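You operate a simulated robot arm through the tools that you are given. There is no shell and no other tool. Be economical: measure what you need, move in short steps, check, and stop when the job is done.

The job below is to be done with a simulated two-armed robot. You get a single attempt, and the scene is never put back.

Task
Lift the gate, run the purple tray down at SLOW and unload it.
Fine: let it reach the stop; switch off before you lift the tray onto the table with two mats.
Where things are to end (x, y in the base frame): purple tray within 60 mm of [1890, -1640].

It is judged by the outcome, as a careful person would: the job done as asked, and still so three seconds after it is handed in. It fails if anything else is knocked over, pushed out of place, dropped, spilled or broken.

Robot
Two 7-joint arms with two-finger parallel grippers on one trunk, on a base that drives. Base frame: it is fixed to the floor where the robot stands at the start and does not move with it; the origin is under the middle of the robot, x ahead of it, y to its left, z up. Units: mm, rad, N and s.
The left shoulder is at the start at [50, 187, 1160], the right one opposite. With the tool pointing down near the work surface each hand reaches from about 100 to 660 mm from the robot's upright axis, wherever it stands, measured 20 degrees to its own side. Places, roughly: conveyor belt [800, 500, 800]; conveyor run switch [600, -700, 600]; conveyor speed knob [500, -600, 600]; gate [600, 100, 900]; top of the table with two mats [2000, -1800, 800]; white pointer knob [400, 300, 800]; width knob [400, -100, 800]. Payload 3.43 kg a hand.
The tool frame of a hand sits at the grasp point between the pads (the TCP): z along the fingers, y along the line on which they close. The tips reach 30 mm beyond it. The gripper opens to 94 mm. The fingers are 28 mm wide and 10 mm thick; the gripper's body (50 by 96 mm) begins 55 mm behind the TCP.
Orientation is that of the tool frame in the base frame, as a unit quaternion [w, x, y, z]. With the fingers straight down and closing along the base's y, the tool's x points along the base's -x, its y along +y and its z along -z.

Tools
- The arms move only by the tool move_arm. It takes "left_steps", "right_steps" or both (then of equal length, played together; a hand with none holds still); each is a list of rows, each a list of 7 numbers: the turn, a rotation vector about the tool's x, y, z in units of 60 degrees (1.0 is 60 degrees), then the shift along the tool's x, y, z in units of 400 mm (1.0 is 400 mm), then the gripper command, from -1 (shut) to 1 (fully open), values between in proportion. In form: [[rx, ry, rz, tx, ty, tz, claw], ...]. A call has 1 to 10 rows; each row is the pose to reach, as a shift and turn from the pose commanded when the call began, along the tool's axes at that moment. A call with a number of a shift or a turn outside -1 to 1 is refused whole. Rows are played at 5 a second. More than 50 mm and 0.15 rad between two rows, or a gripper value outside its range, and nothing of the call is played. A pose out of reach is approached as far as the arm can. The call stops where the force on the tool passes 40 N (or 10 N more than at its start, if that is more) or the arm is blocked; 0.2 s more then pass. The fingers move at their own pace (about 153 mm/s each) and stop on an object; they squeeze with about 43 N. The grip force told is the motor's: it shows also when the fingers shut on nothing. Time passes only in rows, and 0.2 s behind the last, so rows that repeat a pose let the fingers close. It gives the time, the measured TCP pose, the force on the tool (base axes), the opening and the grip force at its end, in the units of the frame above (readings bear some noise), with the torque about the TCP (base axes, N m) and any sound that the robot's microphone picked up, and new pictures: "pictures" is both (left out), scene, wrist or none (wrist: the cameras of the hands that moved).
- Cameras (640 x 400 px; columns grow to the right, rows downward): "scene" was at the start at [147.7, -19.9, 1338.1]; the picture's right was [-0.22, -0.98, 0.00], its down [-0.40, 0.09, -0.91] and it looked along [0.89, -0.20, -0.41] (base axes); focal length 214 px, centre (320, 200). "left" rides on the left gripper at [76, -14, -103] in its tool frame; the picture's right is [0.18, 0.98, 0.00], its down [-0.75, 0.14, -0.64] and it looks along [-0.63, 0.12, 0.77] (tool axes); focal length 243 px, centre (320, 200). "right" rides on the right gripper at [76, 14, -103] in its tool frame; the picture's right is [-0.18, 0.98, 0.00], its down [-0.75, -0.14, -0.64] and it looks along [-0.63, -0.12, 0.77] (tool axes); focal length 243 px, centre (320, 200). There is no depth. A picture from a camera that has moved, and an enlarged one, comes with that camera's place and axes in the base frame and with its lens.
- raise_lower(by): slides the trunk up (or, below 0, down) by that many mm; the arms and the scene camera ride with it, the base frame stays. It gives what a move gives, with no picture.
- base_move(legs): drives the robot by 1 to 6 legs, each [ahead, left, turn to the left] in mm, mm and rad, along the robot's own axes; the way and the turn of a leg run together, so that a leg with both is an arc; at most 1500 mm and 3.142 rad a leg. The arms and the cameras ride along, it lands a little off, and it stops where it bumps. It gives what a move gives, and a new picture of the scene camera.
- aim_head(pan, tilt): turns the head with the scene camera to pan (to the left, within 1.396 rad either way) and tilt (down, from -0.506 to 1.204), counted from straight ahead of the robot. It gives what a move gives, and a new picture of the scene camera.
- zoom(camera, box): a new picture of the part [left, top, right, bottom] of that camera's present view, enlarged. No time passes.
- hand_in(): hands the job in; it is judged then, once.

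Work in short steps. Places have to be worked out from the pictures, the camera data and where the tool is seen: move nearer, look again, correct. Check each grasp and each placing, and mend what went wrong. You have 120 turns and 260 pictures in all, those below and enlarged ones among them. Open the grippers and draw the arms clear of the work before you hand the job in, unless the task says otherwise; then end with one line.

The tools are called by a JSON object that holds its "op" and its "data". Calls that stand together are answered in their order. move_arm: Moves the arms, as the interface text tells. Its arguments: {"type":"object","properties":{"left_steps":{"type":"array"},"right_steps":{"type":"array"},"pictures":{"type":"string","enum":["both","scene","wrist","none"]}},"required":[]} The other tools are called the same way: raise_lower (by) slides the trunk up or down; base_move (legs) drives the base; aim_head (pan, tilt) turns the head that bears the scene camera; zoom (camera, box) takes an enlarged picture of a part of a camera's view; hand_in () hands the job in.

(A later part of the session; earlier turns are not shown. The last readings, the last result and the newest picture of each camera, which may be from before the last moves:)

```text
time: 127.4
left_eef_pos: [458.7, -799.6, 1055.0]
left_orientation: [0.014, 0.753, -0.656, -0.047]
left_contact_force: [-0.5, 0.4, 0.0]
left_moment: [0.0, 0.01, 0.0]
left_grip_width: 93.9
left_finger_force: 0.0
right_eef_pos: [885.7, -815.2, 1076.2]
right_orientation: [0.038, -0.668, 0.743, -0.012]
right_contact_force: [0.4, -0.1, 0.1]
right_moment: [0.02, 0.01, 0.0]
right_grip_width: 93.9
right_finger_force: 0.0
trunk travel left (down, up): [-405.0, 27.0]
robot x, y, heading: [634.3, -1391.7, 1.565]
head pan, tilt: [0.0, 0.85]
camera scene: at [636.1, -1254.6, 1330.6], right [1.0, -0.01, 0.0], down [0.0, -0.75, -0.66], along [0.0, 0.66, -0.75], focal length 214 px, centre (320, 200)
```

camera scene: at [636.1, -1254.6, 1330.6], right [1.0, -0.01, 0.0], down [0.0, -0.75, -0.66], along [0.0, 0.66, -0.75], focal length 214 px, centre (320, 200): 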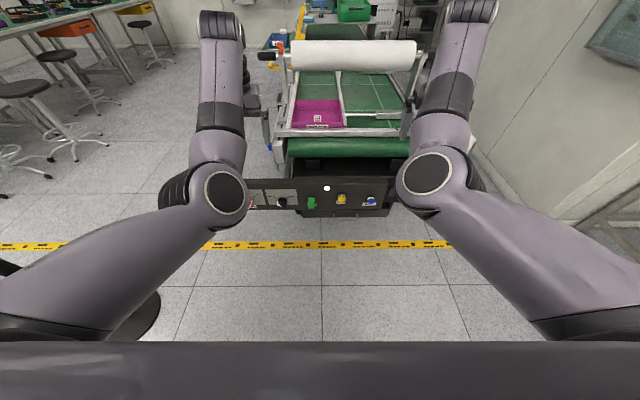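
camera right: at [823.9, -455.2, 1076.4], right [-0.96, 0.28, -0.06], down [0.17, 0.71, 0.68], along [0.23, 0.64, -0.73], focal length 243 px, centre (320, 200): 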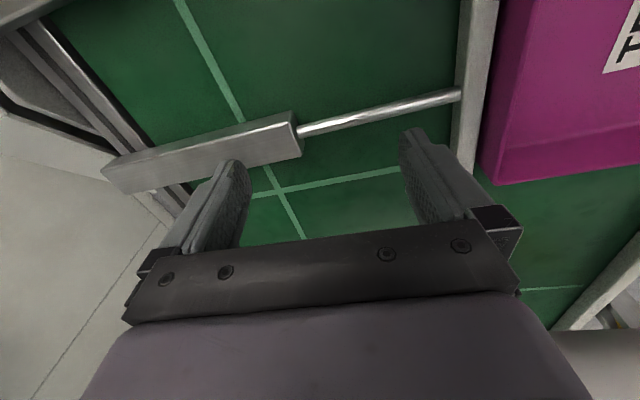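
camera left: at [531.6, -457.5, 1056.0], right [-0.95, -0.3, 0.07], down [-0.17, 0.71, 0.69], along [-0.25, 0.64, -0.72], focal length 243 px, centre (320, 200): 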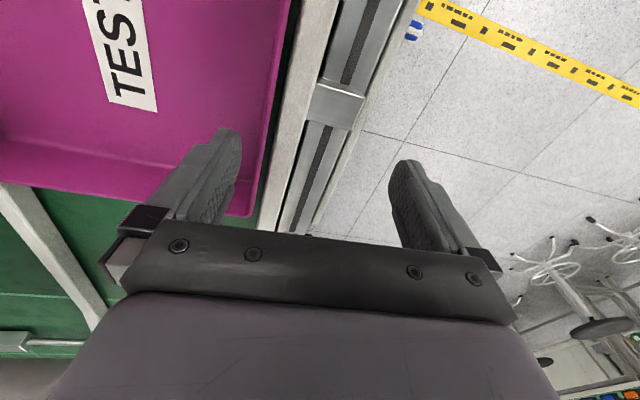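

Try drawing both hands back and outward in free space, to see if posture frees up.

{"op": "move_arm", "data": {"left_steps": [[0, 0, 0, 0.06, 0.08, -0.03, 1], [0, 0, 0, 0.12, 0.16, -0.06, 1], [0, 0, 0, 0.2, 0.24, -0.09, 1], [0, 0, 0, 0.29, 0.3, -0.12, 1], [0, 0, 0, 0.38, 0.36, -0.15, 1], [0, 0, 0, 0.47, 0.4, -0.18, 1], [0, 0, 0, 0.56, 0.44, -0.21, 1]], "right_steps": [[0, 0, 0, 0.06, -0.06, -0.03, 1], [0, 0, 0, 0.12, -0.12, -0.06, 1], [0, 0, 0, 0.2, -0.18, -0.09, 1], [0, 0, 0, 0.29, -0.22, -0.12, 1], [0, 0, 0, 0.38, -0.26, -0.15, 1], [0, 0, 0, 0.47, -0.28, -0.18, 1], [0, 0, 0, 0.56, -0.3, -0.21, 1]], "pictures": "scene"}}

```text
time: 129.0
left_eef_pos: [225.4, -1050.5, 1144.2]
left_orientation: [0.014, 0.756, -0.653, -0.046]
left_contact_force: [0.2, -1.0, 0.3]
left_moment: [0.06, 0.0, 0.02]
left_grip_width: 94.2
left_finger_force: 0.0
left hand out of reach, approached as far as the arm can: row 1, 2, 3, 4, 5, 6, 7
right_eef_pos: [1052.1, -1054.8, 1162.6]
right_orientation: [0.039, -0.664, 0.746, -0.012]
right_contact_force: [0.0, 0.2, -0.5]
right_moment: [0.03, 0.02, 0.02]
right_grip_width: 93.8
right_finger_force: 0.1
right hand out of reach, approached as far as the arm can: row 1, 2, 3, 4, 5, 6, 7
trunk travel left (down, up): [-405.0, 27.0]
robot x, y, heading: [637.0, -1385.9, 1.565]
head pan, tilt: [0.0, 0.85]
camera scene: at [636.2, -1255.9, 1330.8], right [1.0, -0.01, 0.0], down [0.0, -0.75, -0.66], along [0.0, 0.66, -0.75], focal length 214 px, centre (320, 200)
```

scene: 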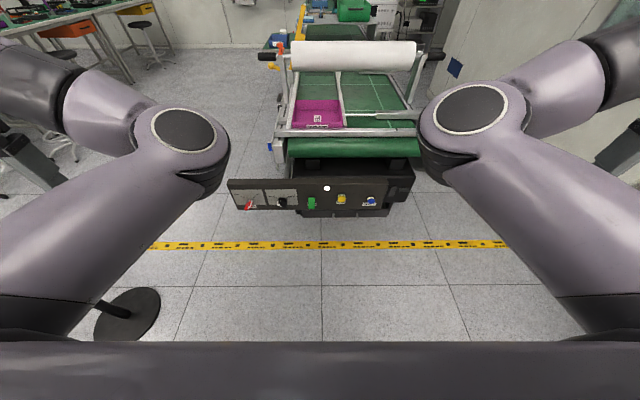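

Now swing both hands inward close to the body and square up their yaw, before going forward.

{"op": "move_arm", "data": {"left_steps": [[0.012, 0.006, 0.02, 0.02, -0.1, 0.02, 1], [0.024, 0.012, 0.04, 0.04, -0.2, 0.045, 1], [0.036, 0.018, 0.06, 0.06, -0.3, 0.07, 1], [0.048, 0.024, 0.08, 0.08, -0.4, 0.09, 1], [0.06, 0.03, 0.1, 0.1, -0.5, 0.115, 1], [0.07, 0.036, 0.12, 0.12, -0.6, 0.14, 1], [0.081, 0.043, 0.139, 0.14, -0.69, 0.16, 1]], "right_steps": [[-0.01, 0.005, -0.016, 0.015, 0.1, 0.03, 1], [-0.02, 0.01, -0.032, 0.03, 0.2, 0.06, 1], [-0.03, 0.015, -0.048, 0.045, 0.3, 0.09, 1], [-0.04, 0.02, -0.064, 0.06, 0.4, 0.12, 1], [-0.05, 0.025, -0.08, 0.075, 0.5, 0.15, 1], [-0.06, 0.03, -0.095, 0.09, 0.6, 0.18, 1], [-0.069, 0.036, -0.111, 0.108, 0.7, 0.2075, 1]], "pictures": "scene"}}

```text
time: 130.6
left_eef_pos: [224.9, -1046.8, 1075.9]
left_orientation: [0.0, 0.712, -0.702, -0.007]
left_contact_force: [0.0, 0.2, -0.2]
left_moment: [0.02, 0.01, -0.03]
left_grip_width: 93.8
left_finger_force: 0.0
left hand out of reach, approached as far as the arm can: row 1, 2, 3, 4, 5, 6, 7
right_eef_pos: [1044.9, -1008.4, 1069.3]
right_orientation: [0.007, -0.703, 0.712, 0.0]
right_contact_force: [-0.5, -0.5, -0.1]
right_moment: [0.02, 0.01, 0.0]
right_grip_width: 94.0
right_finger_force: 0.0
right hand out of reach, approached as far as the arm can: row 1, 2, 3, 4, 5, 6, 7
trunk travel left (down, up): [-405.0, 27.0]
robot x, y, heading: [632.9, -1389.1, 1.561]
head pan, tilt: [0.0, 0.85]
camera scene: at [636.1, -1254.8, 1330.7], right [1.0, -0.01, 0.0], down [0.0, -0.75, -0.66], along [0.0, 0.66, -0.75], focal length 214 px, centre (320, 200)
```

scene: 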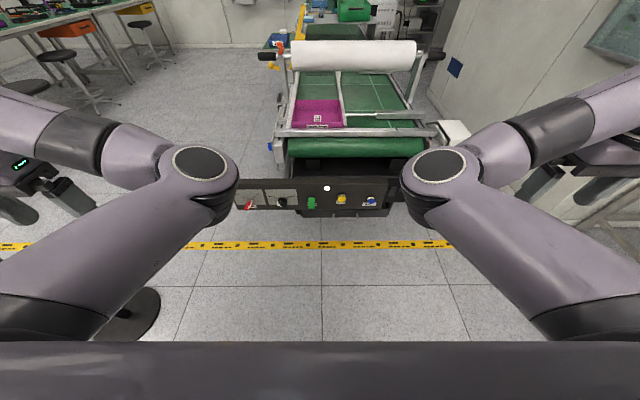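

Stuck with elbows inward. I'll pitch both hands to point forward (which frees the elbows) while moving them inward, and afterwards pitch them down close to the body.

{"op": "move_arm", "data": {"left_steps": [[0, -0.14, 0, 0, -0.05, 0.03, 1], [0, -0.28, 0, 0, -0.1, 0.06, 1], [0, -0.42, 0, 0, -0.15, 0.1, 1], [0, -0.56, 0, 0, -0.2, 0.13, 1], [0, -0.7, 0, 0, -0.26, 0.17, 1], [0, -0.84, 0, 0, -0.32, 0.21, 1], [0, -0.98, 0, 0, -0.38, 0.25, 1]], "right_steps": [[0, -0.14, 0, 0, 0.05, 0.03, 1], [0, -0.28, 0, 0, 0.1, 0.06, 1], [0, -0.42, 0, 0, 0.15, 0.1, 1], [0, -0.56, 0, 0, 0.2, 0.13, 1], [0, -0.7, 0, 0, 0.26, 0.17, 1], [0, -0.84, 0, 0, 0.32, 0.21, 1], [0, -0.98, 0, 0, 0.38, 0.25, 1]], "pictures": "none"}}

{"op": "move_arm", "data": {"left_steps": [[0, -0.14, 0, 0, -0.1, 0, 1], [0, -0.28, 0, 0, -0.2, 0, 1], [0, -0.42, 0, 0, -0.3, 0, 1], [0, -0.52, 0, 0, -0.38, 0, 1]], "right_steps": [[0, -0.14, 0, 0, 0.1, 0, 1], [0, -0.28, 0, 0, 0.2, 0, 1], [0, -0.42, 0, 0, 0.3, 0, 1], [0, -0.52, 0, 0, 0.38, 0, 1]], "pictures": "scene"}}

```text
time: 131.8
left_eef_pos: [218.0, -1065.2, 1005.0]
left_orientation: [-0.218, 0.676, -0.668, -0.222]
left_contact_force: [0.4, -0.9, 0.4]
left_moment: [0.01, -0.01, 0.01]
left_grip_width: 94.1
left_finger_force: 0.0
left hand out of reach, approached as far as the arm can: row 1, 2, 3, 4, 5, 6
right_eef_pos: [988.6, -988.8, 1054.7]
right_orientation: [0.323, -0.644, 0.664, 0.201]
right_contact_force: [0.4, -0.3, -0.4]
right_moment: [-0.01, 0.01, -0.01]
right_grip_width: 93.8
right_finger_force: 0.0
right hand out of reach, approached as far as the arm can: row 1, 2, 3, 4, 5, 6
trunk travel left (down, up): [-405.0, 27.0]
robot x, y, heading: [635.9, -1392.3, 1.557]
head pan, tilt: [0.0, 0.85]
stopped in row 6 (right hand): the arm was blocked; the commanded pose is now the measured one
```

```text
time: 132.3
left_eef_pos: [222.5, -1058.8, 991.5]
left_orientation: [0.223, -0.657, 0.661, 0.286]
left_contact_force: [-0.7, 0.1, -0.7]
left_moment: [-0.02, 0.02, -0.01]
left_grip_width: 94.2
left_finger_force: 0.0
left hand out of reach, approached as far as the arm can: row 1, 2
right_eef_pos: [988.0, -964.5, 1123.3]
right_orientation: [0.485, -0.586, 0.603, 0.24]
right_contact_force: [-0.6, 0.6, -0.3]
right_moment: [0.01, -0.01, -0.01]
right_grip_width: 93.9
right_finger_force: 0.2
right hand out of reach, approached as far as the arm can: row 1, 2
trunk travel left (down, up): [-405.0, 27.0]
robot x, y, heading: [637.1, -1393.4, 1.561]
head pan, tilt: [0.0, 0.85]
stopped in row 2 (right hand): the arm was blocked; the commanded pose is now the measured one
camera scene: at [636.3, -1254.0, 1330.5], right [1.0, -0.01, 0.0], down [-0.01, -0.75, -0.66], along [0.0, 0.66, -0.75], focal length 214 px, centre (320, 200)
```

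scene: 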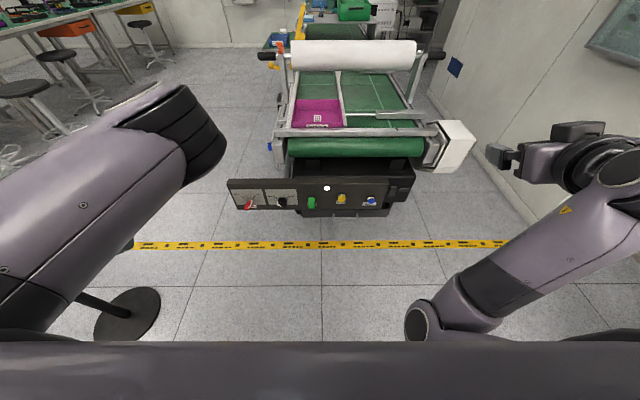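

Postures are shifting. Handle each arm alone: continue the left arm pitching forward and inward.

{"op": "move_arm", "data": {"left_steps": [[0, -0.14, 0, 0, -0.06, 0, 1], [0, -0.28, 0, 0, -0.12, 0, 1], [0, -0.42, 0, 0, -0.18, 0, 1], [0, -0.56, 0, 0, -0.24, 0, 1], [0, -0.7, 0, 0, -0.3, 0, 1], [0, -0.7, 0, 0, -0.4, 0, 1], [0, -0.7, 0, 0, -0.5, 0, 1]], "pictures": "none"}}

{"op": "move_arm", "data": {"right_steps": [[0, 0.0, 0, 0, 0.1, 0.0, 1], [0, 0, 0, 0, 0.2, 0.0, 1], [0, 0, 0, 0, 0.3, 0, 1], [0, 0, 0, 0, 0.4, 0, 1]], "pictures": "scene"}}

```text
time: 133.9
left_eef_pos: [300.5, -1003.1, 992.9]
left_orientation: [0.444, -0.514, 0.531, 0.507]
left_contact_force: [-0.3, 0.4, 0.2]
left_moment: [0.01, 0.02, -0.04]
left_grip_width: 94.1
left_finger_force: 0.1
left hand out of reach, approached as far as the arm can: row 1, 2, 3, 4, 5, 6, 7
right_eef_pos: [987.5, -964.2, 1123.2]
right_orientation: [0.485, -0.586, 0.603, 0.24]
right_contact_force: [-0.6, 0.5, 0.0]
right_moment: [0.0, 0.01, 0.0]
right_grip_width: 93.9
right_finger_force: 0.1
trunk travel left (down, up): [-405.0, 27.0]
robot x, y, heading: [634.8, -1392.3, 1.569]
head pan, tilt: [0.0, 0.85]
```

```text
time: 134.4
left_eef_pos: [299.5, -1003.4, 992.1]
left_orientation: [0.443, -0.514, 0.531, 0.507]
left_contact_force: [-0.8, -0.7, 0.2]
left_moment: [0.01, 0.0, -0.01]
left_grip_width: 93.7
left_finger_force: 0.0
right_eef_pos: [985.2, -956.3, 1158.7]
right_orientation: [0.568, -0.552, 0.575, 0.204]
right_contact_force: [0.7, -0.1, 0.1]
right_moment: [0.03, -0.02, 0.01]
right_grip_width: 94.2
right_finger_force: 0.0
trunk travel left (down, up): [-405.0, 27.0]
robot x, y, heading: [633.1, -1392.9, 1.56]
head pan, tilt: [0.0, 0.85]
stopped in row 2 (right hand): the arm was blocked; the commanded pose is now the measured one
camera scene: at [636.2, -1254.3, 1330.6], right [1.0, -0.01, 0.0], down [0.0, -0.75, -0.66], along [0.0, 0.66, -0.75], focal length 214 px, centre (320, 200)
```

scene: 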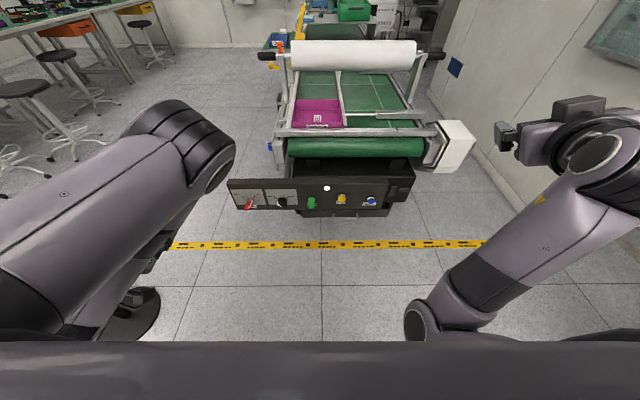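

Better idea: grip the side walls with fingers pitched 45° forward-down (pitch is free for this grasp), which suits these arms. Bring both hands to that pose in front of the body, one arm at a time.

{"op": "move_arm", "data": {"left_steps": [[0.015, 0.13, -0.011, -0.04, -0.09, 0.044, 1], [0.029, 0.26, -0.022, -0.08, -0.18, 0.088, 1], [0.044, 0.39, -0.033, -0.12, -0.27, 0.132, 1], [0.058, 0.52, -0.044, -0.16, -0.36, 0.176, 1], [0.073, 0.65, -0.055, -0.204, -0.4465, 0.22, 1], [0.073, 0.65, -0.055, -0.204, -0.4465, 0.22, 1]], "pictures": "none"}}

{"op": "move_arm", "data": {"right_steps": [[-0.09, 0.078, 0.032, 0.01, 0.1, 0, 1], [-0.18, 0.156, 0.064, 0.02, 0.2, 0, 1], [-0.28, 0.234, 0.096, 0.035, 0.32, 0, 1], [-0.38, 0.312, 0.13, 0.045, 0.44, -0.01, 1], [-0.47, 0.39, 0.163, 0.058, 0.55, -0.0145, 1], [-0.47, 0.39, 0.163, 0.058, 0.55, -0.0145, 1]], "pictures": "scene"}}

```text
time: 136.0
left_eef_pos: [295.5, -880.3, 1017.2]
left_orientation: [-0.262, 0.687, -0.631, -0.246]
left_contact_force: [-0.1, -0.7, 0.7]
left_moment: [0.03, -0.01, -0.01]
left_grip_width: 94.1
left_finger_force: 0.0
left hand out of reach, approached as far as the arm can: row 1, 2, 3, 4, 5, 6
right_eef_pos: [985.9, -954.8, 1159.3]
right_orientation: [0.568, -0.553, 0.575, 0.203]
right_contact_force: [-0.3, -0.2, 0.8]
right_moment: [0.04, 0.01, 0.01]
right_grip_width: 94.1
right_finger_force: 0.1
trunk travel left (down, up): [-405.0, 27.0]
robot x, y, heading: [635.2, -1394.2, 1.567]
head pan, tilt: [0.0, 0.85]
stopped in row 6 (left hand): the arm was blocked; the commanded pose is now the measured one
```

```text
time: 136.5
left_eef_pos: [296.0, -881.8, 1017.2]
left_orientation: [-0.262, 0.688, -0.631, -0.246]
left_contact_force: [-0.2, -0.9, 0.9]
left_moment: [0.03, 0.03, -0.03]
left_grip_width: 93.8
left_finger_force: 0.0
right_eef_pos: [983.6, -948.4, 1150.4]
right_orientation: [0.557, -0.569, 0.584, 0.157]
right_contact_force: [-0.9, -0.2, 0.0]
right_moment: [-0.02, -0.01, 0.01]
right_grip_width: 94.0
right_finger_force: 0.1
trunk travel left (down, up): [-405.0, 27.0]
robot x, y, heading: [636.7, -1387.8, 1.565]
head pan, tilt: [0.0, 0.85]
stopped in row 2 (right hand): the arm was blocked; the commanded pose is now the measured one
camera scene: at [636.2, -1254.4, 1330.6], right [1.0, -0.01, 0.0], down [-0.01, -0.75, -0.66], along [0.0, 0.66, -0.75], focal length 214 px, centre (320, 200)
```

scene: 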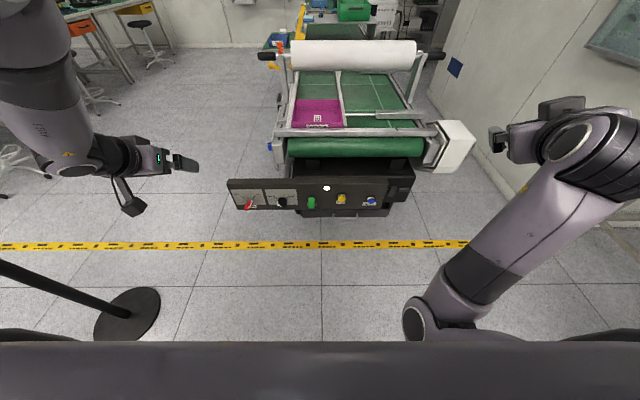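

The left arm now has its elbow up and outside, like at the start. Move it inward to test.

{"op": "move_arm", "data": {"left_steps": [[0, 0, 0.02, 0.007, -0.1, 0, 1], [0, 0, 0.04, 0.014, -0.2, 0, 1], [0, 0, 0.06, 0.02, -0.3, 0, 1], [0, 0, 0.06, 0.028, -0.4, 0, 1], [0, 0, 0.06, 0.035, -0.5, 0, 1]], "pictures": "none"}}

{"op": "move_arm", "data": {"right_steps": [[0, 0, 0, 0, -0.1, 0, 1], [0, 0, 0, 0, -0.2, 0, 1], [0, 0, 0, 0, -0.3, 0.05, 1], [0, 0, 0, 0, -0.4, 0.1, 1]], "pictures": "scene"}}

```text
time: 137.7
left_eef_pos: [314.5, -821.2, 1010.7]
left_orientation: [-0.263, 0.687, -0.63, -0.249]
left_contact_force: [-0.2, 0.2, 0.9]
left_moment: [-0.01, 0.04, 0.01]
left_grip_width: 93.8
left_finger_force: 0.0
left hand out of reach, approached as far as the arm can: row 1, 2, 3, 4, 5
right_eef_pos: [983.8, -947.0, 1150.1]
right_orientation: [0.556, -0.569, 0.585, 0.157]
right_contact_force: [-0.7, -0.1, 0.6]
right_moment: [0.0, 0.02, -0.03]
right_grip_width: 94.0
right_finger_force: 0.0
trunk travel left (down, up): [-405.0, 27.0]
robot x, y, heading: [635.8, -1388.9, 1.559]
head pan, tilt: [0.0, 0.85]
```

```text
time: 138.7
left_eef_pos: [314.8, -822.7, 1007.8]
left_orientation: [-0.26, 0.687, -0.632, -0.248]
left_contact_force: [0.2, 0.3, 0.3]
left_moment: [-0.03, 0.01, 0.0]
left_grip_width: 93.9
left_finger_force: 0.0
right_eef_pos: [1139.3, -963.5, 1209.8]
right_orientation: [0.556, -0.57, 0.584, 0.159]
right_contact_force: [-0.2, 0.3, -0.1]
right_moment: [0.0, -0.01, 0.04]
right_grip_width: 94.1
right_finger_force: 0.1
trunk travel left (down, up): [-405.0, 27.0]
robot x, y, heading: [634.4, -1391.9, 1.565]
head pan, tilt: [0.0, 0.85]
camera scene: at [637.0, -1254.4, 1330.5], right [1.0, -0.01, 0.0], down [-0.01, -0.75, -0.66], along [0.0, 0.66, -0.75], focal length 214 px, centre (320, 200)
```

scene: 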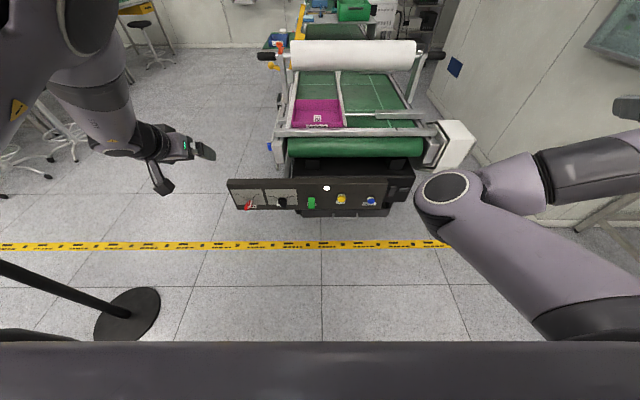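

Left elbow is now high. Pull the left hand back toward the body and inward, easing the pitch to straight down.

{"op": "move_arm", "data": {"left_steps": [[0, 0.08, 0, 0.06, -0.04, -0.06, 1], [0, 0.16, 0, 0.12, -0.08, -0.12, 1], [0, 0.24, 0, 0.18, -0.12, -0.17, 1], [0, 0.32, 0, 0.24, -0.16, -0.22, 1], [0, 0.4, 0, 0.3, -0.2, -0.28, 1], [0, 0.48, 0, 0.36, -0.24, -0.33, 1], [0, 0.56, 0, 0.36, -0.3, -0.33, 1], [0, 0.64, 0, 0.36, -0.36, -0.33, 1]], "pictures": "scene"}}

```text
time: 139.6
left_eef_pos: [302.9, -953.3, 948.6]
left_orientation: [-0.11, 0.729, -0.669, -0.091]
left_contact_force: [-0.6, -0.8, -0.1]
left_moment: [0.04, 0.0, 0.01]
left_grip_width: 94.1
left_finger_force: 0.0
left hand out of reach, approached as far as the arm can: row 1, 2, 3, 4
right_eef_pos: [1136.8, -963.7, 1210.7]
right_orientation: [0.556, -0.569, 0.585, 0.158]
right_contact_force: [0.1, 0.8, -0.9]
right_moment: [-0.01, 0.01, -0.01]
right_grip_width: 94.3
right_finger_force: 0.1
trunk travel left (down, up): [-405.0, 27.0]
robot x, y, heading: [633.5, -1392.2, 1.568]
head pan, tilt: [0.0, 0.85]
stopped in row 4 (left hand): the arm was blocked; the commanded pose is now the measured one
camera scene: at [636.2, -1254.3, 1330.5], right [1.0, -0.01, 0.0], down [-0.01, -0.75, -0.66], along [0.0, 0.66, -0.75], focal length 214 px, centre (320, 200)
```

scene: 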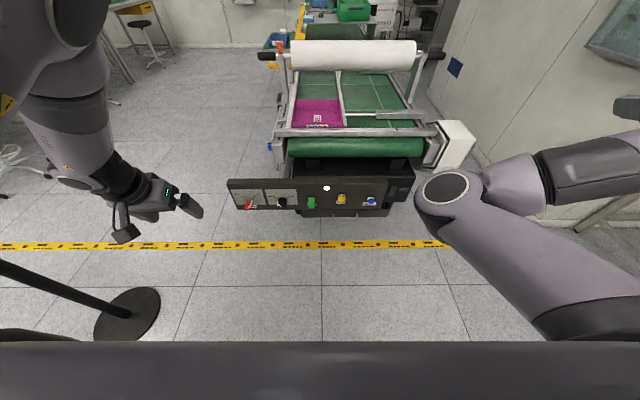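

Recomputed tray: x 535–723, y -490…-303, top z ≈ 912. The tray is empty and light, so I'll use one hand: the right arm still has a workable posture. First turn the right hand back to straight down in free space.

{"op": "move_arm", "data": {"right_steps": [[-0.062, 0.111, -0.003, 0.014, 0.01, -0.04, 1], [-0.124, 0.222, -0.005, 0.027, 0.02, -0.08, 1], [-0.186, 0.333, -0.008, 0.041, 0.03, -0.12, 1], [-0.248, 0.444, -0.01, 0.055, 0.04, -0.16, 1], [-0.309, 0.555, -0.012, 0.07, 0.05, -0.2, 1], [-0.371, 0.666, -0.015, 0.082, 0.06, -0.24, 1], [-0.433, 0.777, -0.018, 0.096, 0.07, -0.28, 1], [-0.495, 0.888, -0.02, 0.11, 0.08, -0.32, 1], [-0.555, 0.997, -0.022, 0.123, 0.087, -0.35, 1]], "pictures": "scene"}}

```text
time: 141.6
left_eef_pos: [303.7, -953.1, 950.2]
left_orientation: [-0.111, 0.728, -0.67, -0.092]
left_contact_force: [0.2, 0.5, -0.5]
left_moment: [-0.01, 0.0, -0.02]
left_grip_width: 93.9
left_finger_force: 0.0
right_eef_pos: [1057.0, -1091.5, 1199.4]
right_orientation: [0.016, -0.707, 0.707, 0.004]
right_contact_force: [-0.1, -0.3, 0.1]
right_moment: [0.0, 0.02, 0.02]
right_grip_width: 94.2
right_finger_force: 0.1
trunk travel left (down, up): [-405.0, 27.0]
robot x, y, heading: [632.8, -1392.5, 1.564]
head pan, tilt: [0.0, 0.85]
camera scene: at [636.4, -1254.4, 1330.5], right [1.0, -0.01, 0.0], down [-0.01, -0.75, -0.66], along [0.0, 0.66, -0.75], focal length 214 px, centre (320, 200)
```

scene: 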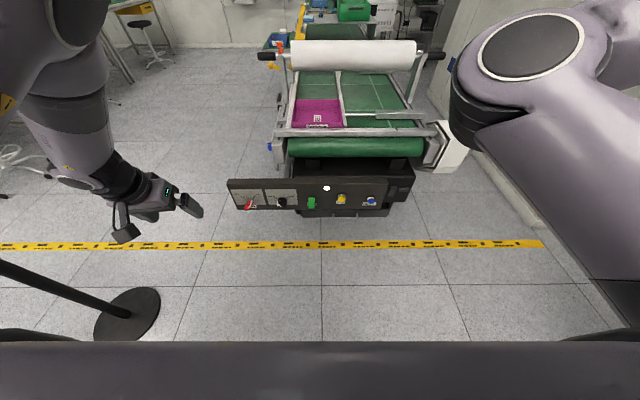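

Test the right hand at a forward reach (540 ahead, 260 to the right, z≈1000) in free space.

{"op": "move_arm", "data": {"right_steps": [[0, 0, 0, -0.075, 0.051, 0.062, 1], [0, 0, 0, -0.15, 0.102, 0.124, 1], [0, 0, 0, -0.224, 0.154, 0.187, 1], [0, 0, 0, -0.3, 0.205, 0.249, 1], [0, 0, 0, -0.373, 0.256, 0.311, 1], [0, 0, 0, -0.448, 0.307, 0.373, 1], [0, 0, 0, -0.523, 0.359, 0.435, 1], [0, 0, 0, -0.5975, 0.41, 0.4975, 1]], "pictures": "none"}}

```text
time: 143.4
left_eef_pos: [304.0, -953.6, 949.0]
left_orientation: [-0.111, 0.729, -0.67, -0.092]
left_contact_force: [-0.7, 0.7, -0.1]
left_moment: [0.02, -0.02, 0.01]
left_grip_width: 94.0
left_finger_force: 0.0
right_eef_pos: [915.4, -842.7, 1013.6]
right_orientation: [0.028, -0.692, 0.721, 0.009]
right_contact_force: [0.2, 0.1, 0.4]
right_moment: [0.03, -0.06, -0.02]
right_grip_width: 93.8
right_finger_force: 0.1
right hand out of reach, approached as far as the arm can: row 1, 2, 3, 4, 5, 6, 7
trunk travel left (down, up): [-405.0, 27.0]
robot x, y, heading: [636.2, -1392.0, 1.566]
head pan, tilt: [0.0, 0.85]
```

Works roughly. Lower to z≈915 with orientation squared up to confirm reachability at grasp height.

{"op": "move_arm", "data": {"right_steps": [[-0.01, 0.02, -0.013, 0, 0, 0.08, 1], [-0.02, 0.035, -0.026, 0, 0, 0.16, 1], [-0.026, 0.05, -0.039, 0, 0, 0.245, 1], [-0.026, 0.05, -0.039, 0, 0, 0.245, 1]], "pictures": "none"}}

```text
time: 144.6
left_eef_pos: [303.5, -954.0, 949.4]
left_orientation: [-0.109, 0.729, -0.669, -0.091]
left_contact_force: [1.0, 0.8, -0.5]
left_moment: [0.0, 0.03, 0.0]
left_grip_width: 94.0
left_finger_force: 0.1
right_eef_pos: [929.0, -840.2, 913.2]
right_orientation: [0.006, -0.706, 0.708, -0.01]
right_contact_force: [-0.2, -0.5, 0.1]
right_moment: [0.0, -0.01, 0.02]
right_grip_width: 93.7
right_finger_force: 0.1
trunk travel left (down, up): [-405.0, 27.0]
robot x, y, heading: [635.0, -1389.7, 1.56]
head pan, tilt: [0.0, 0.85]
stopped in row 4 (right hand): the arm was blocked; the commanded pose is now the measured one
```

At grasp height it's fine. I'll use the trunk for vertical motion: raise the hand 100 mm relative to the trunk, then drive so the hand is above the tray's right wall.

{"op": "move_arm", "data": {"right_steps": [[0, 0, 0, 0, 0, -0.1, 1], [0, 0, 0, 0, 0, -0.2, 1], [0, 0, 0, 0, 0, -0.3, 1]], "pictures": "none"}}

{"op": "base_move", "data": {"legs": [[0, 200, 0], [340, 0, 0]]}}

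```text
time: 145.4
left_eef_pos: [302.6, -954.6, 949.2]
left_orientation: [-0.11, 0.729, -0.669, -0.092]
left_contact_force: [0.0, 0.1, 0.8]
left_moment: [-0.01, -0.02, 0.0]
left_grip_width: 93.9
left_finger_force: 0.0
right_eef_pos: [932.9, -842.5, 1031.0]
right_orientation: [0.004, -0.7, 0.714, -0.012]
right_contact_force: [1.1, 0.4, 0.5]
right_moment: [-0.01, -0.01, 0.0]
right_grip_width: 94.2
right_finger_force: 0.0
trunk travel left (down, up): [-405.0, 27.0]
robot x, y, heading: [636.2, -1390.3, 1.563]
head pan, tilt: [0.0, 0.85]
```

```text
time: 148.9
left_eef_pos: [106.0, -611.1, 950.4]
left_orientation: [-0.111, 0.729, -0.669, -0.091]
left_contact_force: [-0.1, 0.1, -0.2]
left_moment: [-0.02, 0.02, -0.04]
left_grip_width: 94.0
left_finger_force: 0.0
right_eef_pos: [735.7, -496.7, 1032.7]
right_orientation: [0.006, -0.7, 0.714, -0.011]
right_contact_force: [0.1, 0.9, 1.0]
right_moment: [0.02, 0.02, 0.0]
right_grip_width: 93.9
right_finger_force: 0.0
trunk travel left (down, up): [-405.0, 27.0]
robot x, y, heading: [438.2, -1042.4, 1.56]
head pan, tilt: [0.0, 0.85]
camera scene: at [438.1, -911.2, 1330.5], right [1.0, -0.01, 0.0], down [-0.01, -0.75, -0.66], along [0.0, 0.66, -0.75], focal length 214 px, centre (320, 200)
```

scene: 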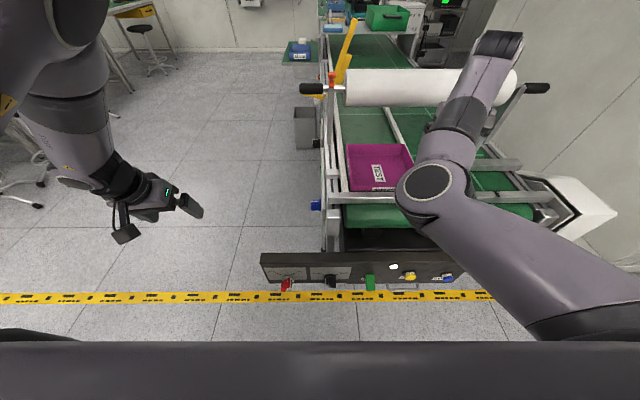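

Right hand is at [736,-497,1033]. See the right wrist camera's view of the tray.

{"op": "zoom", "data": {"camera": "right", "box": [0, 0, 640, 400]}}

{"op": "zoom", "data": {"camera": "scene", "box": [310, 110, 460, 220]}}

```text
1.00 times, centred on (320, 200) of right
camera zoom: at [715.5, -572.8, 1134.7], right [-0.98, 0.2, -0.02], down [0.14, 0.76, 0.64], along [0.15, 0.62, -0.77], focal length 243 px, centre (320, 200)
```

zoom: 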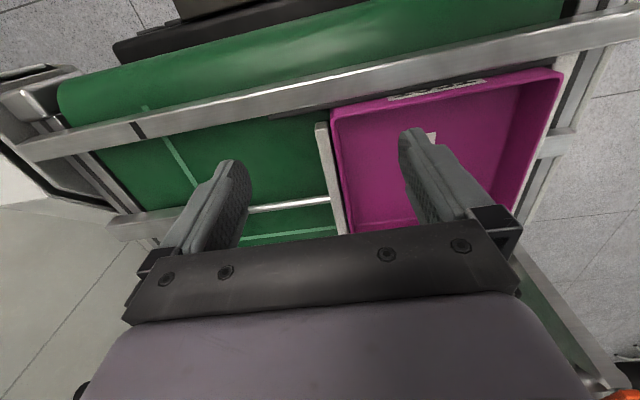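

```text
3.64 times, centred on (385, 165) of scene
camera zoom: at [438.1, -911.2, 1330.5], right [1.0, -0.01, 0.0], down [-0.01, -0.75, -0.66], along [0.0, 0.66, -0.75], focal length 780 px, centre (84, 327)
```

zoom: 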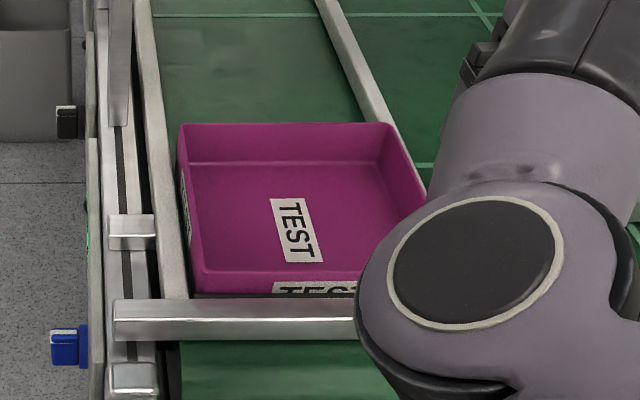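

Tray's right rim runs x≈726–732; back edge y≈-295. Drive 87 mm forward so the hand is at y≈-410.

{"op": "base_move", "data": {"legs": [[87, 6, 0]]}}

{"op": "move_arm", "data": {"right_steps": [[0, 0, -0.01, 0, 0, 0, 0.2], [0, 0, -0.01, 0, 0, 0, 0.2]], "pictures": "wrist"}}

```text
time: 150.0
left_eef_pos: [100.1, -522.5, 948.4]
left_orientation: [-0.111, 0.729, -0.669, -0.091]
left_contact_force: [1.0, -0.3, -0.7]
left_moment: [0.01, 0.01, 0.0]
left_grip_width: 94.1
left_finger_force: 0.0
right_eef_pos: [731.4, -410.8, 1032.6]
right_orientation: [0.006, -0.699, 0.715, -0.012]
right_contact_force: [0.6, -1.2, 0.1]
right_moment: [-0.03, -0.02, 0.0]
right_grip_width: 94.0
right_finger_force: 0.0
trunk travel left (down, up): [-405.0, 27.0]
robot x, y, heading: [432.6, -960.3, 1.559]
head pan, tilt: [0.0, 0.85]
camera scene: at [432.8, -823.8, 1330.4], right [1.0, -0.01, 0.0], down [-0.01, -0.75, -0.66], along [0.01, 0.66, -0.75], focal length 214 px, centre (320, 200)
```

scene: 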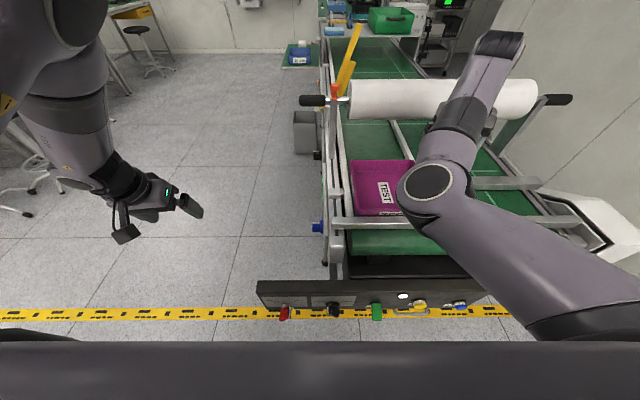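

```text
time: 150.6
left_eef_pos: [100.2, -524.2, 950.2]
left_orientation: [-0.11, 0.729, -0.67, -0.091]
left_contact_force: [-0.3, 0.0, 0.1]
left_moment: [-0.01, 0.02, 0.02]
left_grip_width: 94.0
left_finger_force: 0.1
right_eef_pos: [736.6, -411.8, 1032.2]
right_orientation: [0.008, -0.701, 0.713, -0.012]
right_contact_force: [-0.1, -0.1, -0.1]
right_moment: [-0.02, -0.01, 0.0]
right_grip_width: 56.7
right_finger_force: 0.0
trunk travel left (down, up): [-405.0, 27.0]
robot x, y, heading: [437.5, -962.1, 1.565]
head pan, tilt: [0.0, 0.85]
camera right: at [715.9, -487.3, 1134.6], right [-0.98, 0.2, -0.03], down [0.14, 0.76, 0.64], along [0.15, 0.62, -0.77], focal length 243 px, centre (320, 200)
```

right: 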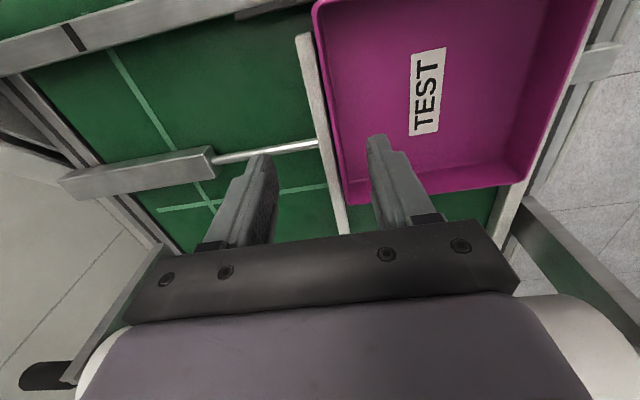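

The wall is at x≈727.5; shift the hand 9 mm left, then lower the trunk by 80 and look.

{"op": "move_arm", "data": {"right_steps": [[0, 0, 0, 0, 0.012, 0, 0.2], [0, 0, 0, 0, 0.0225, 0, 0.2], [0, 0, 0, 0, 0.0225, 0, 0.2]], "pictures": "none"}}

{"op": "raise_lower", "data": {"by": -80}}

{"op": "zoom", "data": {"camera": "right", "box": [160, 0, 500, 260]}}

```text
time: 151.4
left_eef_pos: [100.1, -521.4, 949.3]
left_orientation: [-0.11, 0.729, -0.669, -0.091]
left_contact_force: [-0.4, -0.3, -0.6]
left_moment: [-0.03, -0.01, 0.01]
left_grip_width: 94.0
left_finger_force: 0.0
right_eef_pos: [732.3, -410.3, 1036.4]
right_orientation: [0.01, -0.696, 0.718, -0.01]
right_contact_force: [0.0, 0.3, 0.0]
right_moment: [0.02, -0.01, -0.04]
right_grip_width: 56.7
right_finger_force: 0.1
trunk travel left (down, up): [-405.0, 27.0]
robot x, y, heading: [431.1, -962.1, 1.568]
head pan, tilt: [0.0, 0.85]
```

```text
time: 152.5
left_eef_pos: [100.5, -522.3, 869.1]
left_orientation: [-0.111, 0.729, -0.669, -0.091]
left_contact_force: [-0.3, -0.1, -0.2]
left_moment: [0.03, 0.0, 0.02]
left_grip_width: 94.0
left_finger_force: 0.1
right_eef_pos: [732.6, -411.9, 955.0]
right_orientation: [0.009, -0.696, 0.717, -0.013]
right_contact_force: [0.5, -0.4, -1.0]
right_moment: [-0.01, 0.02, -0.01]
right_grip_width: 56.6
right_finger_force: 0.0
trunk travel left (down, up): [-325.0, 107.0]
robot x, y, heading: [432.7, -964.3, 1.562]
head pan, tilt: [0.0, 0.85]
```

```text
1.54 times, centred on (330, 130) of right
camera zoom: at [711.0, -487.2, 1055.6], right [-0.98, 0.21, -0.03], down [0.14, 0.75, 0.64], along [0.16, 0.62, -0.77], focal length 373 px, centre (305, 308)
```

zoom: 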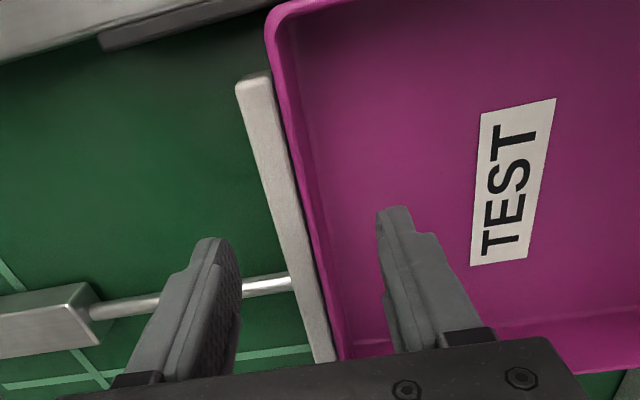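

Fingers straddle the wall and guide. Lower 30 mm more.

{"op": "raise_lower", "data": {"by": -32}}

{"op": "zoom", "data": {"camera": "right", "box": [160, 0, 500, 260]}}

```text
time: 153.3
left_eef_pos: [100.2, -523.8, 837.7]
left_orientation: [-0.111, 0.729, -0.669, -0.093]
left_contact_force: [0.6, 0.3, -0.5]
left_moment: [0.0, 0.0, -0.01]
left_grip_width: 94.0
left_finger_force: 0.0
right_eef_pos: [732.4, -411.4, 921.2]
right_orientation: [0.008, -0.697, 0.717, -0.012]
right_contact_force: [-0.1, 0.9, 0.5]
right_moment: [-0.04, 0.03, 0.01]
right_grip_width: 56.2
right_finger_force: 0.1
trunk travel left (down, up): [-293.0, 139.0]
robot x, y, heading: [435.1, -958.2, 1.561]
head pan, tilt: [0.0, 0.85]
```

```text
1.54 times, centred on (330, 130) of right
camera zoom: at [711.1, -487.4, 1022.7], right [-0.98, 0.21, -0.03], down [0.14, 0.75, 0.64], along [0.16, 0.62, -0.77], focal length 373 px, centre (305, 308)
```

zoom: 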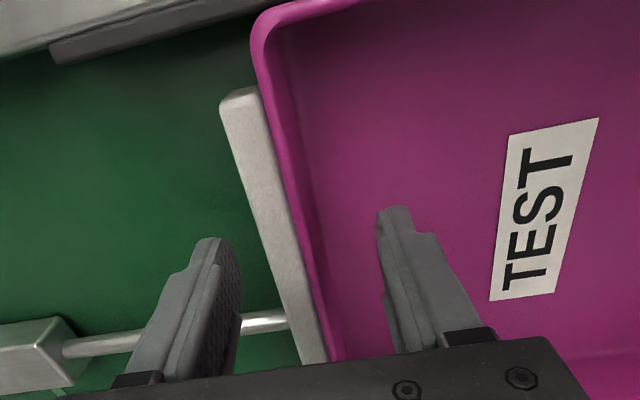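

Now close the right gripper on the wall and check the width.

{"op": "move_arm", "data": {"right_steps": [[0, 0, 0, 0, 0, 0, -0.3], [0, 0, 0, 0, 0, 0, -1], [0, 0, 0, 0, 0, 0, -1], [0, 0, 0, 0, 0, 0, -1]], "pictures": "wrist"}}

```text
time: 154.3
left_eef_pos: [101.1, -521.9, 837.6]
left_orientation: [-0.111, 0.728, -0.67, -0.092]
left_contact_force: [-0.7, 0.7, 1.1]
left_moment: [0.01, 0.01, 0.02]
left_grip_width: 94.1
left_finger_force: 0.0
right_eef_pos: [731.5, -410.7, 921.7]
right_orientation: [0.008, -0.696, 0.718, -0.013]
right_contact_force: [0.6, 0.5, 0.5]
right_moment: [-0.2, 0.78, 1.1]
right_grip_width: 4.0
right_finger_force: 38.7
trunk travel left (down, up): [-293.0, 139.0]
robot x, y, heading: [430.0, -961.1, 1.562]
head pan, tilt: [0.0, 0.85]
camera right: at [711.2, -487.2, 1022.7], right [-0.98, 0.21, -0.03], down [0.14, 0.75, 0.64], along [0.16, 0.62, -0.77], focal length 243 px, centre (320, 200)
```

right: 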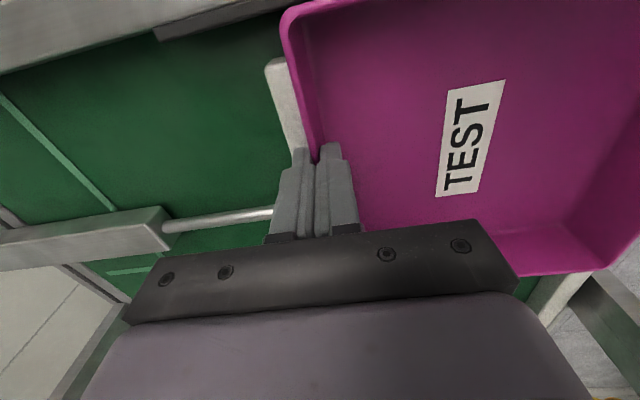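

The wall (4 mm) is gripped. Lift with the trunk by 40 mm and check.

{"op": "raise_lower", "data": {"by": 40}}

{"op": "zoom", "data": {"camera": "right", "box": [0, 0, 640, 400]}}

{"op": "zoom", "data": {"camera": "scene", "box": [300, 110, 480, 240]}}

```text
time: 155.1
left_eef_pos: [99.7, -522.7, 876.6]
left_orientation: [-0.111, 0.729, -0.669, -0.092]
left_contact_force: [-0.6, -0.4, -0.2]
left_moment: [-0.01, 0.03, -0.01]
left_grip_width: 94.2
left_finger_force: 0.0
right_eef_pos: [732.4, -411.5, 961.7]
right_orientation: [0.009, -0.696, 0.718, -0.014]
right_contact_force: [0.3, -0.1, -3.0]
right_moment: [-0.12, -0.31, -0.01]
right_grip_width: 3.6
right_finger_force: 38.3
trunk travel left (down, up): [-333.0, 99.0]
robot x, y, heading: [433.6, -961.0, 1.561]
head pan, tilt: [0.0, 0.85]
```

```text
1.00 times, centred on (320, 200) of right
camera zoom: at [711.4, -486.9, 1062.5], right [-0.98, 0.22, -0.03], down [0.15, 0.75, 0.64], along [0.16, 0.62, -0.77], focal length 243 px, centre (320, 200)
```

zoom: 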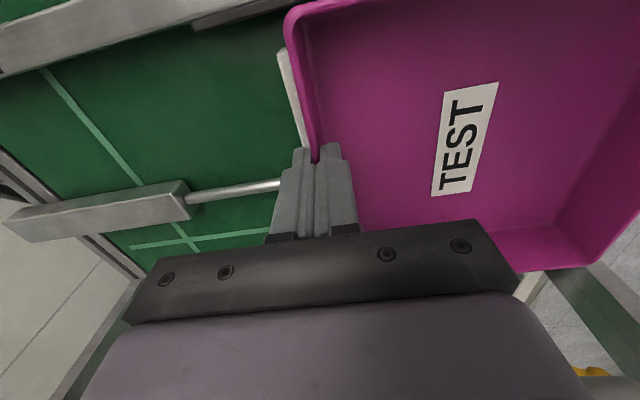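

```text
3.08 times, centred on (390, 175) of scene
camera zoom: at [433.0, -824.3, 1258.5], right [1.0, -0.01, 0.0], down [-0.01, -0.75, -0.66], along [0.01, 0.66, -0.75], focal length 660 px, centre (105, 277)
```

zoom: 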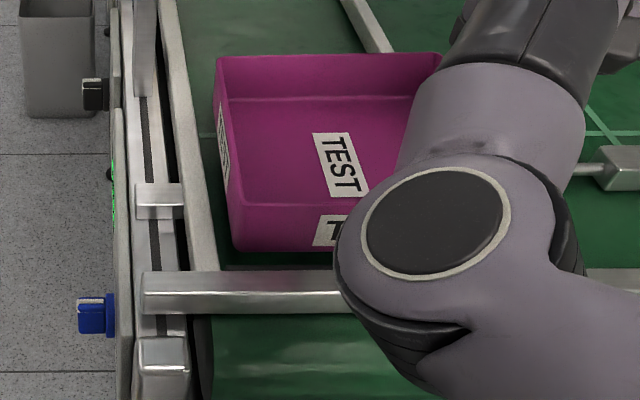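

Lifted cleanly, weight ~3 N, little droop. Raise 90 mm more.

{"op": "raise_lower", "data": {"by": 95}}

{"op": "base_move", "data": {"legs": [[-300, 0, 0]]}}

{"op": "zoom", "data": {"camera": "right", "box": [0, 0, 640, 400]}}

```text
time: 156.4
left_eef_pos: [101.5, -522.8, 970.7]
left_orientation: [-0.11, 0.729, -0.67, -0.091]
left_contact_force: [0.4, 0.2, 0.0]
left_moment: [0.02, 0.01, -0.02]
left_grip_width: 93.9
left_finger_force: 0.0
right_eef_pos: [732.8, -410.8, 1056.0]
right_orientation: [0.007, -0.696, 0.718, -0.012]
right_contact_force: [0.2, 0.1, -3.1]
right_moment: [-0.11, -0.29, -0.01]
right_grip_width: 3.4
right_finger_force: 38.2
trunk travel left (down, up): [-428.0, 4.0]
robot x, y, heading: [429.9, -960.8, 1.563]
head pan, tilt: [0.0, 0.85]
```

```text
time: 158.5
left_eef_pos: [97.9, -822.5, 972.9]
left_orientation: [-0.11, 0.73, -0.669, -0.093]
left_contact_force: [0.2, -0.2, 0.7]
left_moment: [0.01, -0.03, 0.02]
left_grip_width: 93.9
left_finger_force: 0.2
right_eef_pos: [729.2, -709.3, 1057.0]
right_orientation: [0.008, -0.698, 0.716, -0.012]
right_contact_force: [0.4, -0.4, -4.1]
right_moment: [-0.07, -0.29, 0.02]
right_grip_width: 3.5
right_finger_force: 37.7
trunk travel left (down, up): [-428.0, 4.0]
robot x, y, heading: [430.3, -1260.9, 1.563]
head pan, tilt: [0.0, 0.85]
camera scene: at [430.6, -1123.7, 1353.6], right [1.0, -0.01, 0.0], down [-0.01, -0.75, -0.66], along [0.0, 0.66, -0.75], focal length 214 px, centre (320, 200)
```

scene: 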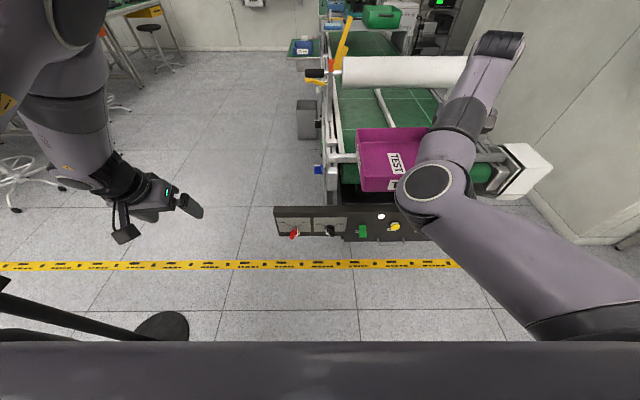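

```text
1.00 times, centred on (320, 200) of right
camera zoom: at [708.2, -785.6, 1158.0], right [-0.98, 0.21, -0.03], down [0.14, 0.75, 0.64], along [0.16, 0.62, -0.77], focal length 243 px, centre (320, 200)
```

zoom: 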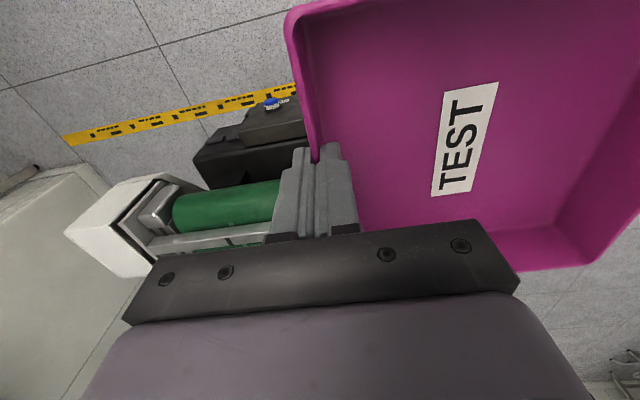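

The tray is carried steadily. Back away farther, then turn right to face +x toward the tables.

{"op": "base_move", "data": {"legs": [[-220, 0, 0], [0, 0, -0.78], [0, 0, -0.79]]}}

{"op": "aim_head", "data": {"pan": -0.25, "tilt": 0.5}}

```text
time: 164.2
left_eef_pos: [864.7, -1143.7, 972.3]
left_orientation: [0.143, -0.046, 0.989, -0.013]
left_contact_force: [-0.5, 0.6, 0.3]
left_moment: [0.01, 0.01, 0.01]
left_grip_width: 93.9
left_finger_force: 0.1
right_eef_pos: [981.0, -1776.7, 1054.7]
right_orientation: [-0.004, 0.012, 1.0, -0.014]
right_contact_force: [-0.1, -1.0, -3.4]
right_moment: [-0.29, 0.14, -0.04]
right_grip_width: 3.7
right_finger_force: 38.3
trunk travel left (down, up): [-428.0, 4.0]
robot x, y, heading: [427.3, -1479.8, 0.002]
head pan, tilt: [0.0, 0.85]
camera scene: at [564.9, -1480.0, 1353.5], right [0.0, -1.0, 0.0], down [-0.75, 0.0, -0.66], along [0.66, 0.0, -0.75], focal length 214 px, centre (320, 200)
```

scene: 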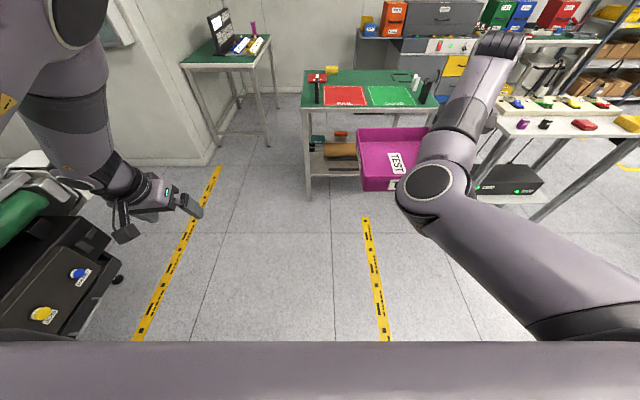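

```text
time: 165.1
left_eef_pos: [864.8, -1143.3, 971.3]
left_orientation: [0.142, -0.046, 0.989, -0.013]
left_contact_force: [0.1, 0.5, -0.1]
left_moment: [0.02, -0.02, -0.01]
left_grip_width: 94.1
left_finger_force: 0.1
right_eef_pos: [980.6, -1776.4, 1055.4]
right_orientation: [-0.004, 0.013, 1.0, -0.016]
right_contact_force: [0.0, -0.9, -2.8]
right_moment: [-0.33, 0.04, -0.02]
right_grip_width: 3.4
right_finger_force: 38.5
trunk travel left (down, up): [-428.0, 4.0]
robot x, y, heading: [428.1, -1481.1, 0.002]
head pan, tilt: [-0.25, 0.499]
camera scene: at [574.9, -1502.3, 1383.4], right [-0.25, -0.97, 0.0], down [-0.47, 0.12, -0.88], along [0.85, -0.22, -0.48], focal length 214 px, centre (320, 200)
```

scene: 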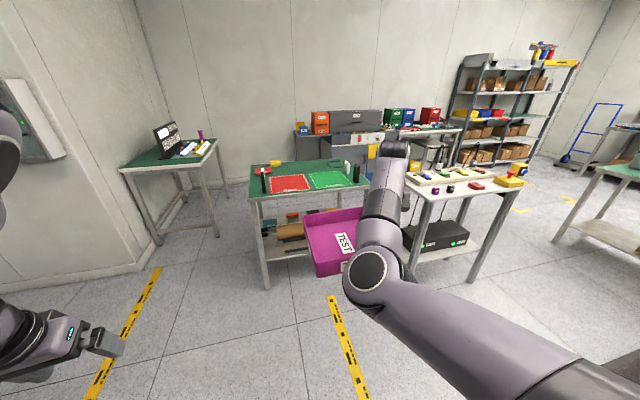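

The red mat's centre computes to ≈[1887,-1636] – the target. Drive 800 mm ahead and slightly left, staying high, then re-measure.

{"op": "base_move", "data": {"legs": [[0, 40, 0], [780, 0, 0]]}}

{"op": "aim_head", "data": {"pan": -0.35, "tilt": 0.85}}

{"op": "zoom", "data": {"camera": "right", "box": [0, 0, 640, 400]}}

```text
time: 169.8
left_eef_pos: [1655.8, -1109.6, 972.1]
left_orientation: [0.142, -0.043, 0.989, -0.013]
left_contact_force: [0.0, 0.1, -1.0]
left_moment: [-0.01, -0.01, -0.01]
left_grip_width: 94.2
left_finger_force: 0.1
right_eef_pos: [1766.7, -1742.4, 1055.5]
right_orientation: [-0.003, 0.016, 1.0, -0.015]
right_contact_force: [0.1, 0.1, -2.7]
right_moment: [-0.33, 0.07, 0.0]
right_grip_width: 3.4
right_finger_force: 37.9
trunk travel left (down, up): [-428.0, 4.0]
robot x, y, heading: [1218.9, -1445.4, -0.008]
head pan, tilt: [-0.25, 0.499]
camera scene: at [1362.9, -1465.7, 1383.4], right [-0.25, -0.97, 0.0], down [-0.46, 0.12, -0.88], along [0.85, -0.22, -0.48], focal length 214 px, centre (320, 200)
```

scene: 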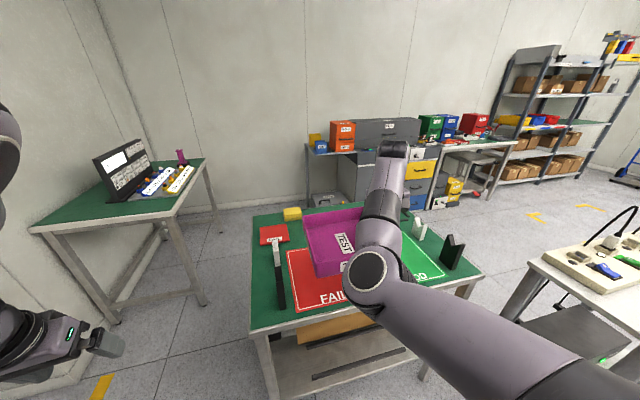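

```text
time: 170.6
left_eef_pos: [1654.5, -1109.0, 971.9]
left_orientation: [0.142, -0.043, 0.989, -0.013]
left_contact_force: [-0.5, 0.0, 0.4]
left_moment: [-0.01, 0.01, -0.01]
left_grip_width: 93.9
left_finger_force: 0.0
right_eef_pos: [1766.9, -1743.2, 1055.6]
right_orientation: [-0.004, 0.017, 1.0, -0.015]
right_contact_force: [-0.5, 0.1, -3.3]
right_moment: [-0.32, 0.1, 0.01]
right_grip_width: 3.6
right_finger_force: 38.1
trunk travel left (down, up): [-428.0, 4.0]
robot x, y, heading: [1213.8, -1442.0, -0.008]
head pan, tilt: [-0.351, 0.85]
camera scene: at [1347.9, -1469.9, 1353.6], right [-0.35, -0.94, 0.0], down [-0.7, 0.26, -0.66], along [0.62, -0.23, -0.75], focal length 214 px, centre (320, 200)
```

scene: 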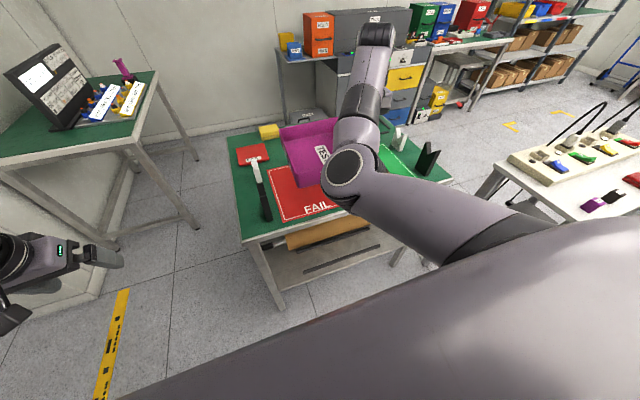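

```text
1.00 times, centred on (320, 200) of right
camera zoom: at [1690.6, -1724.1, 1157.6], right [0.22, 0.98, -0.03], down [0.75, -0.15, 0.64], along [0.62, -0.16, -0.77], focal length 243 px, centre (320, 200)
```

zoom: 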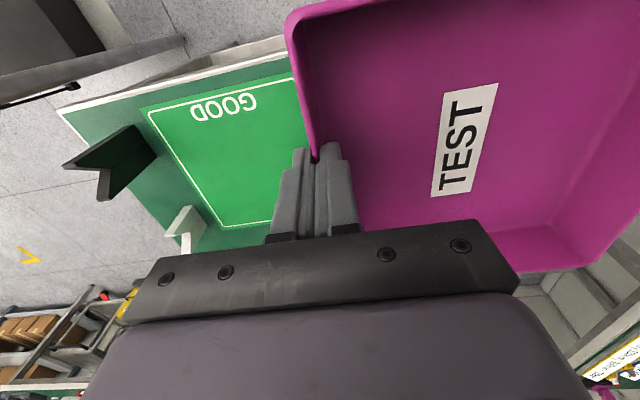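

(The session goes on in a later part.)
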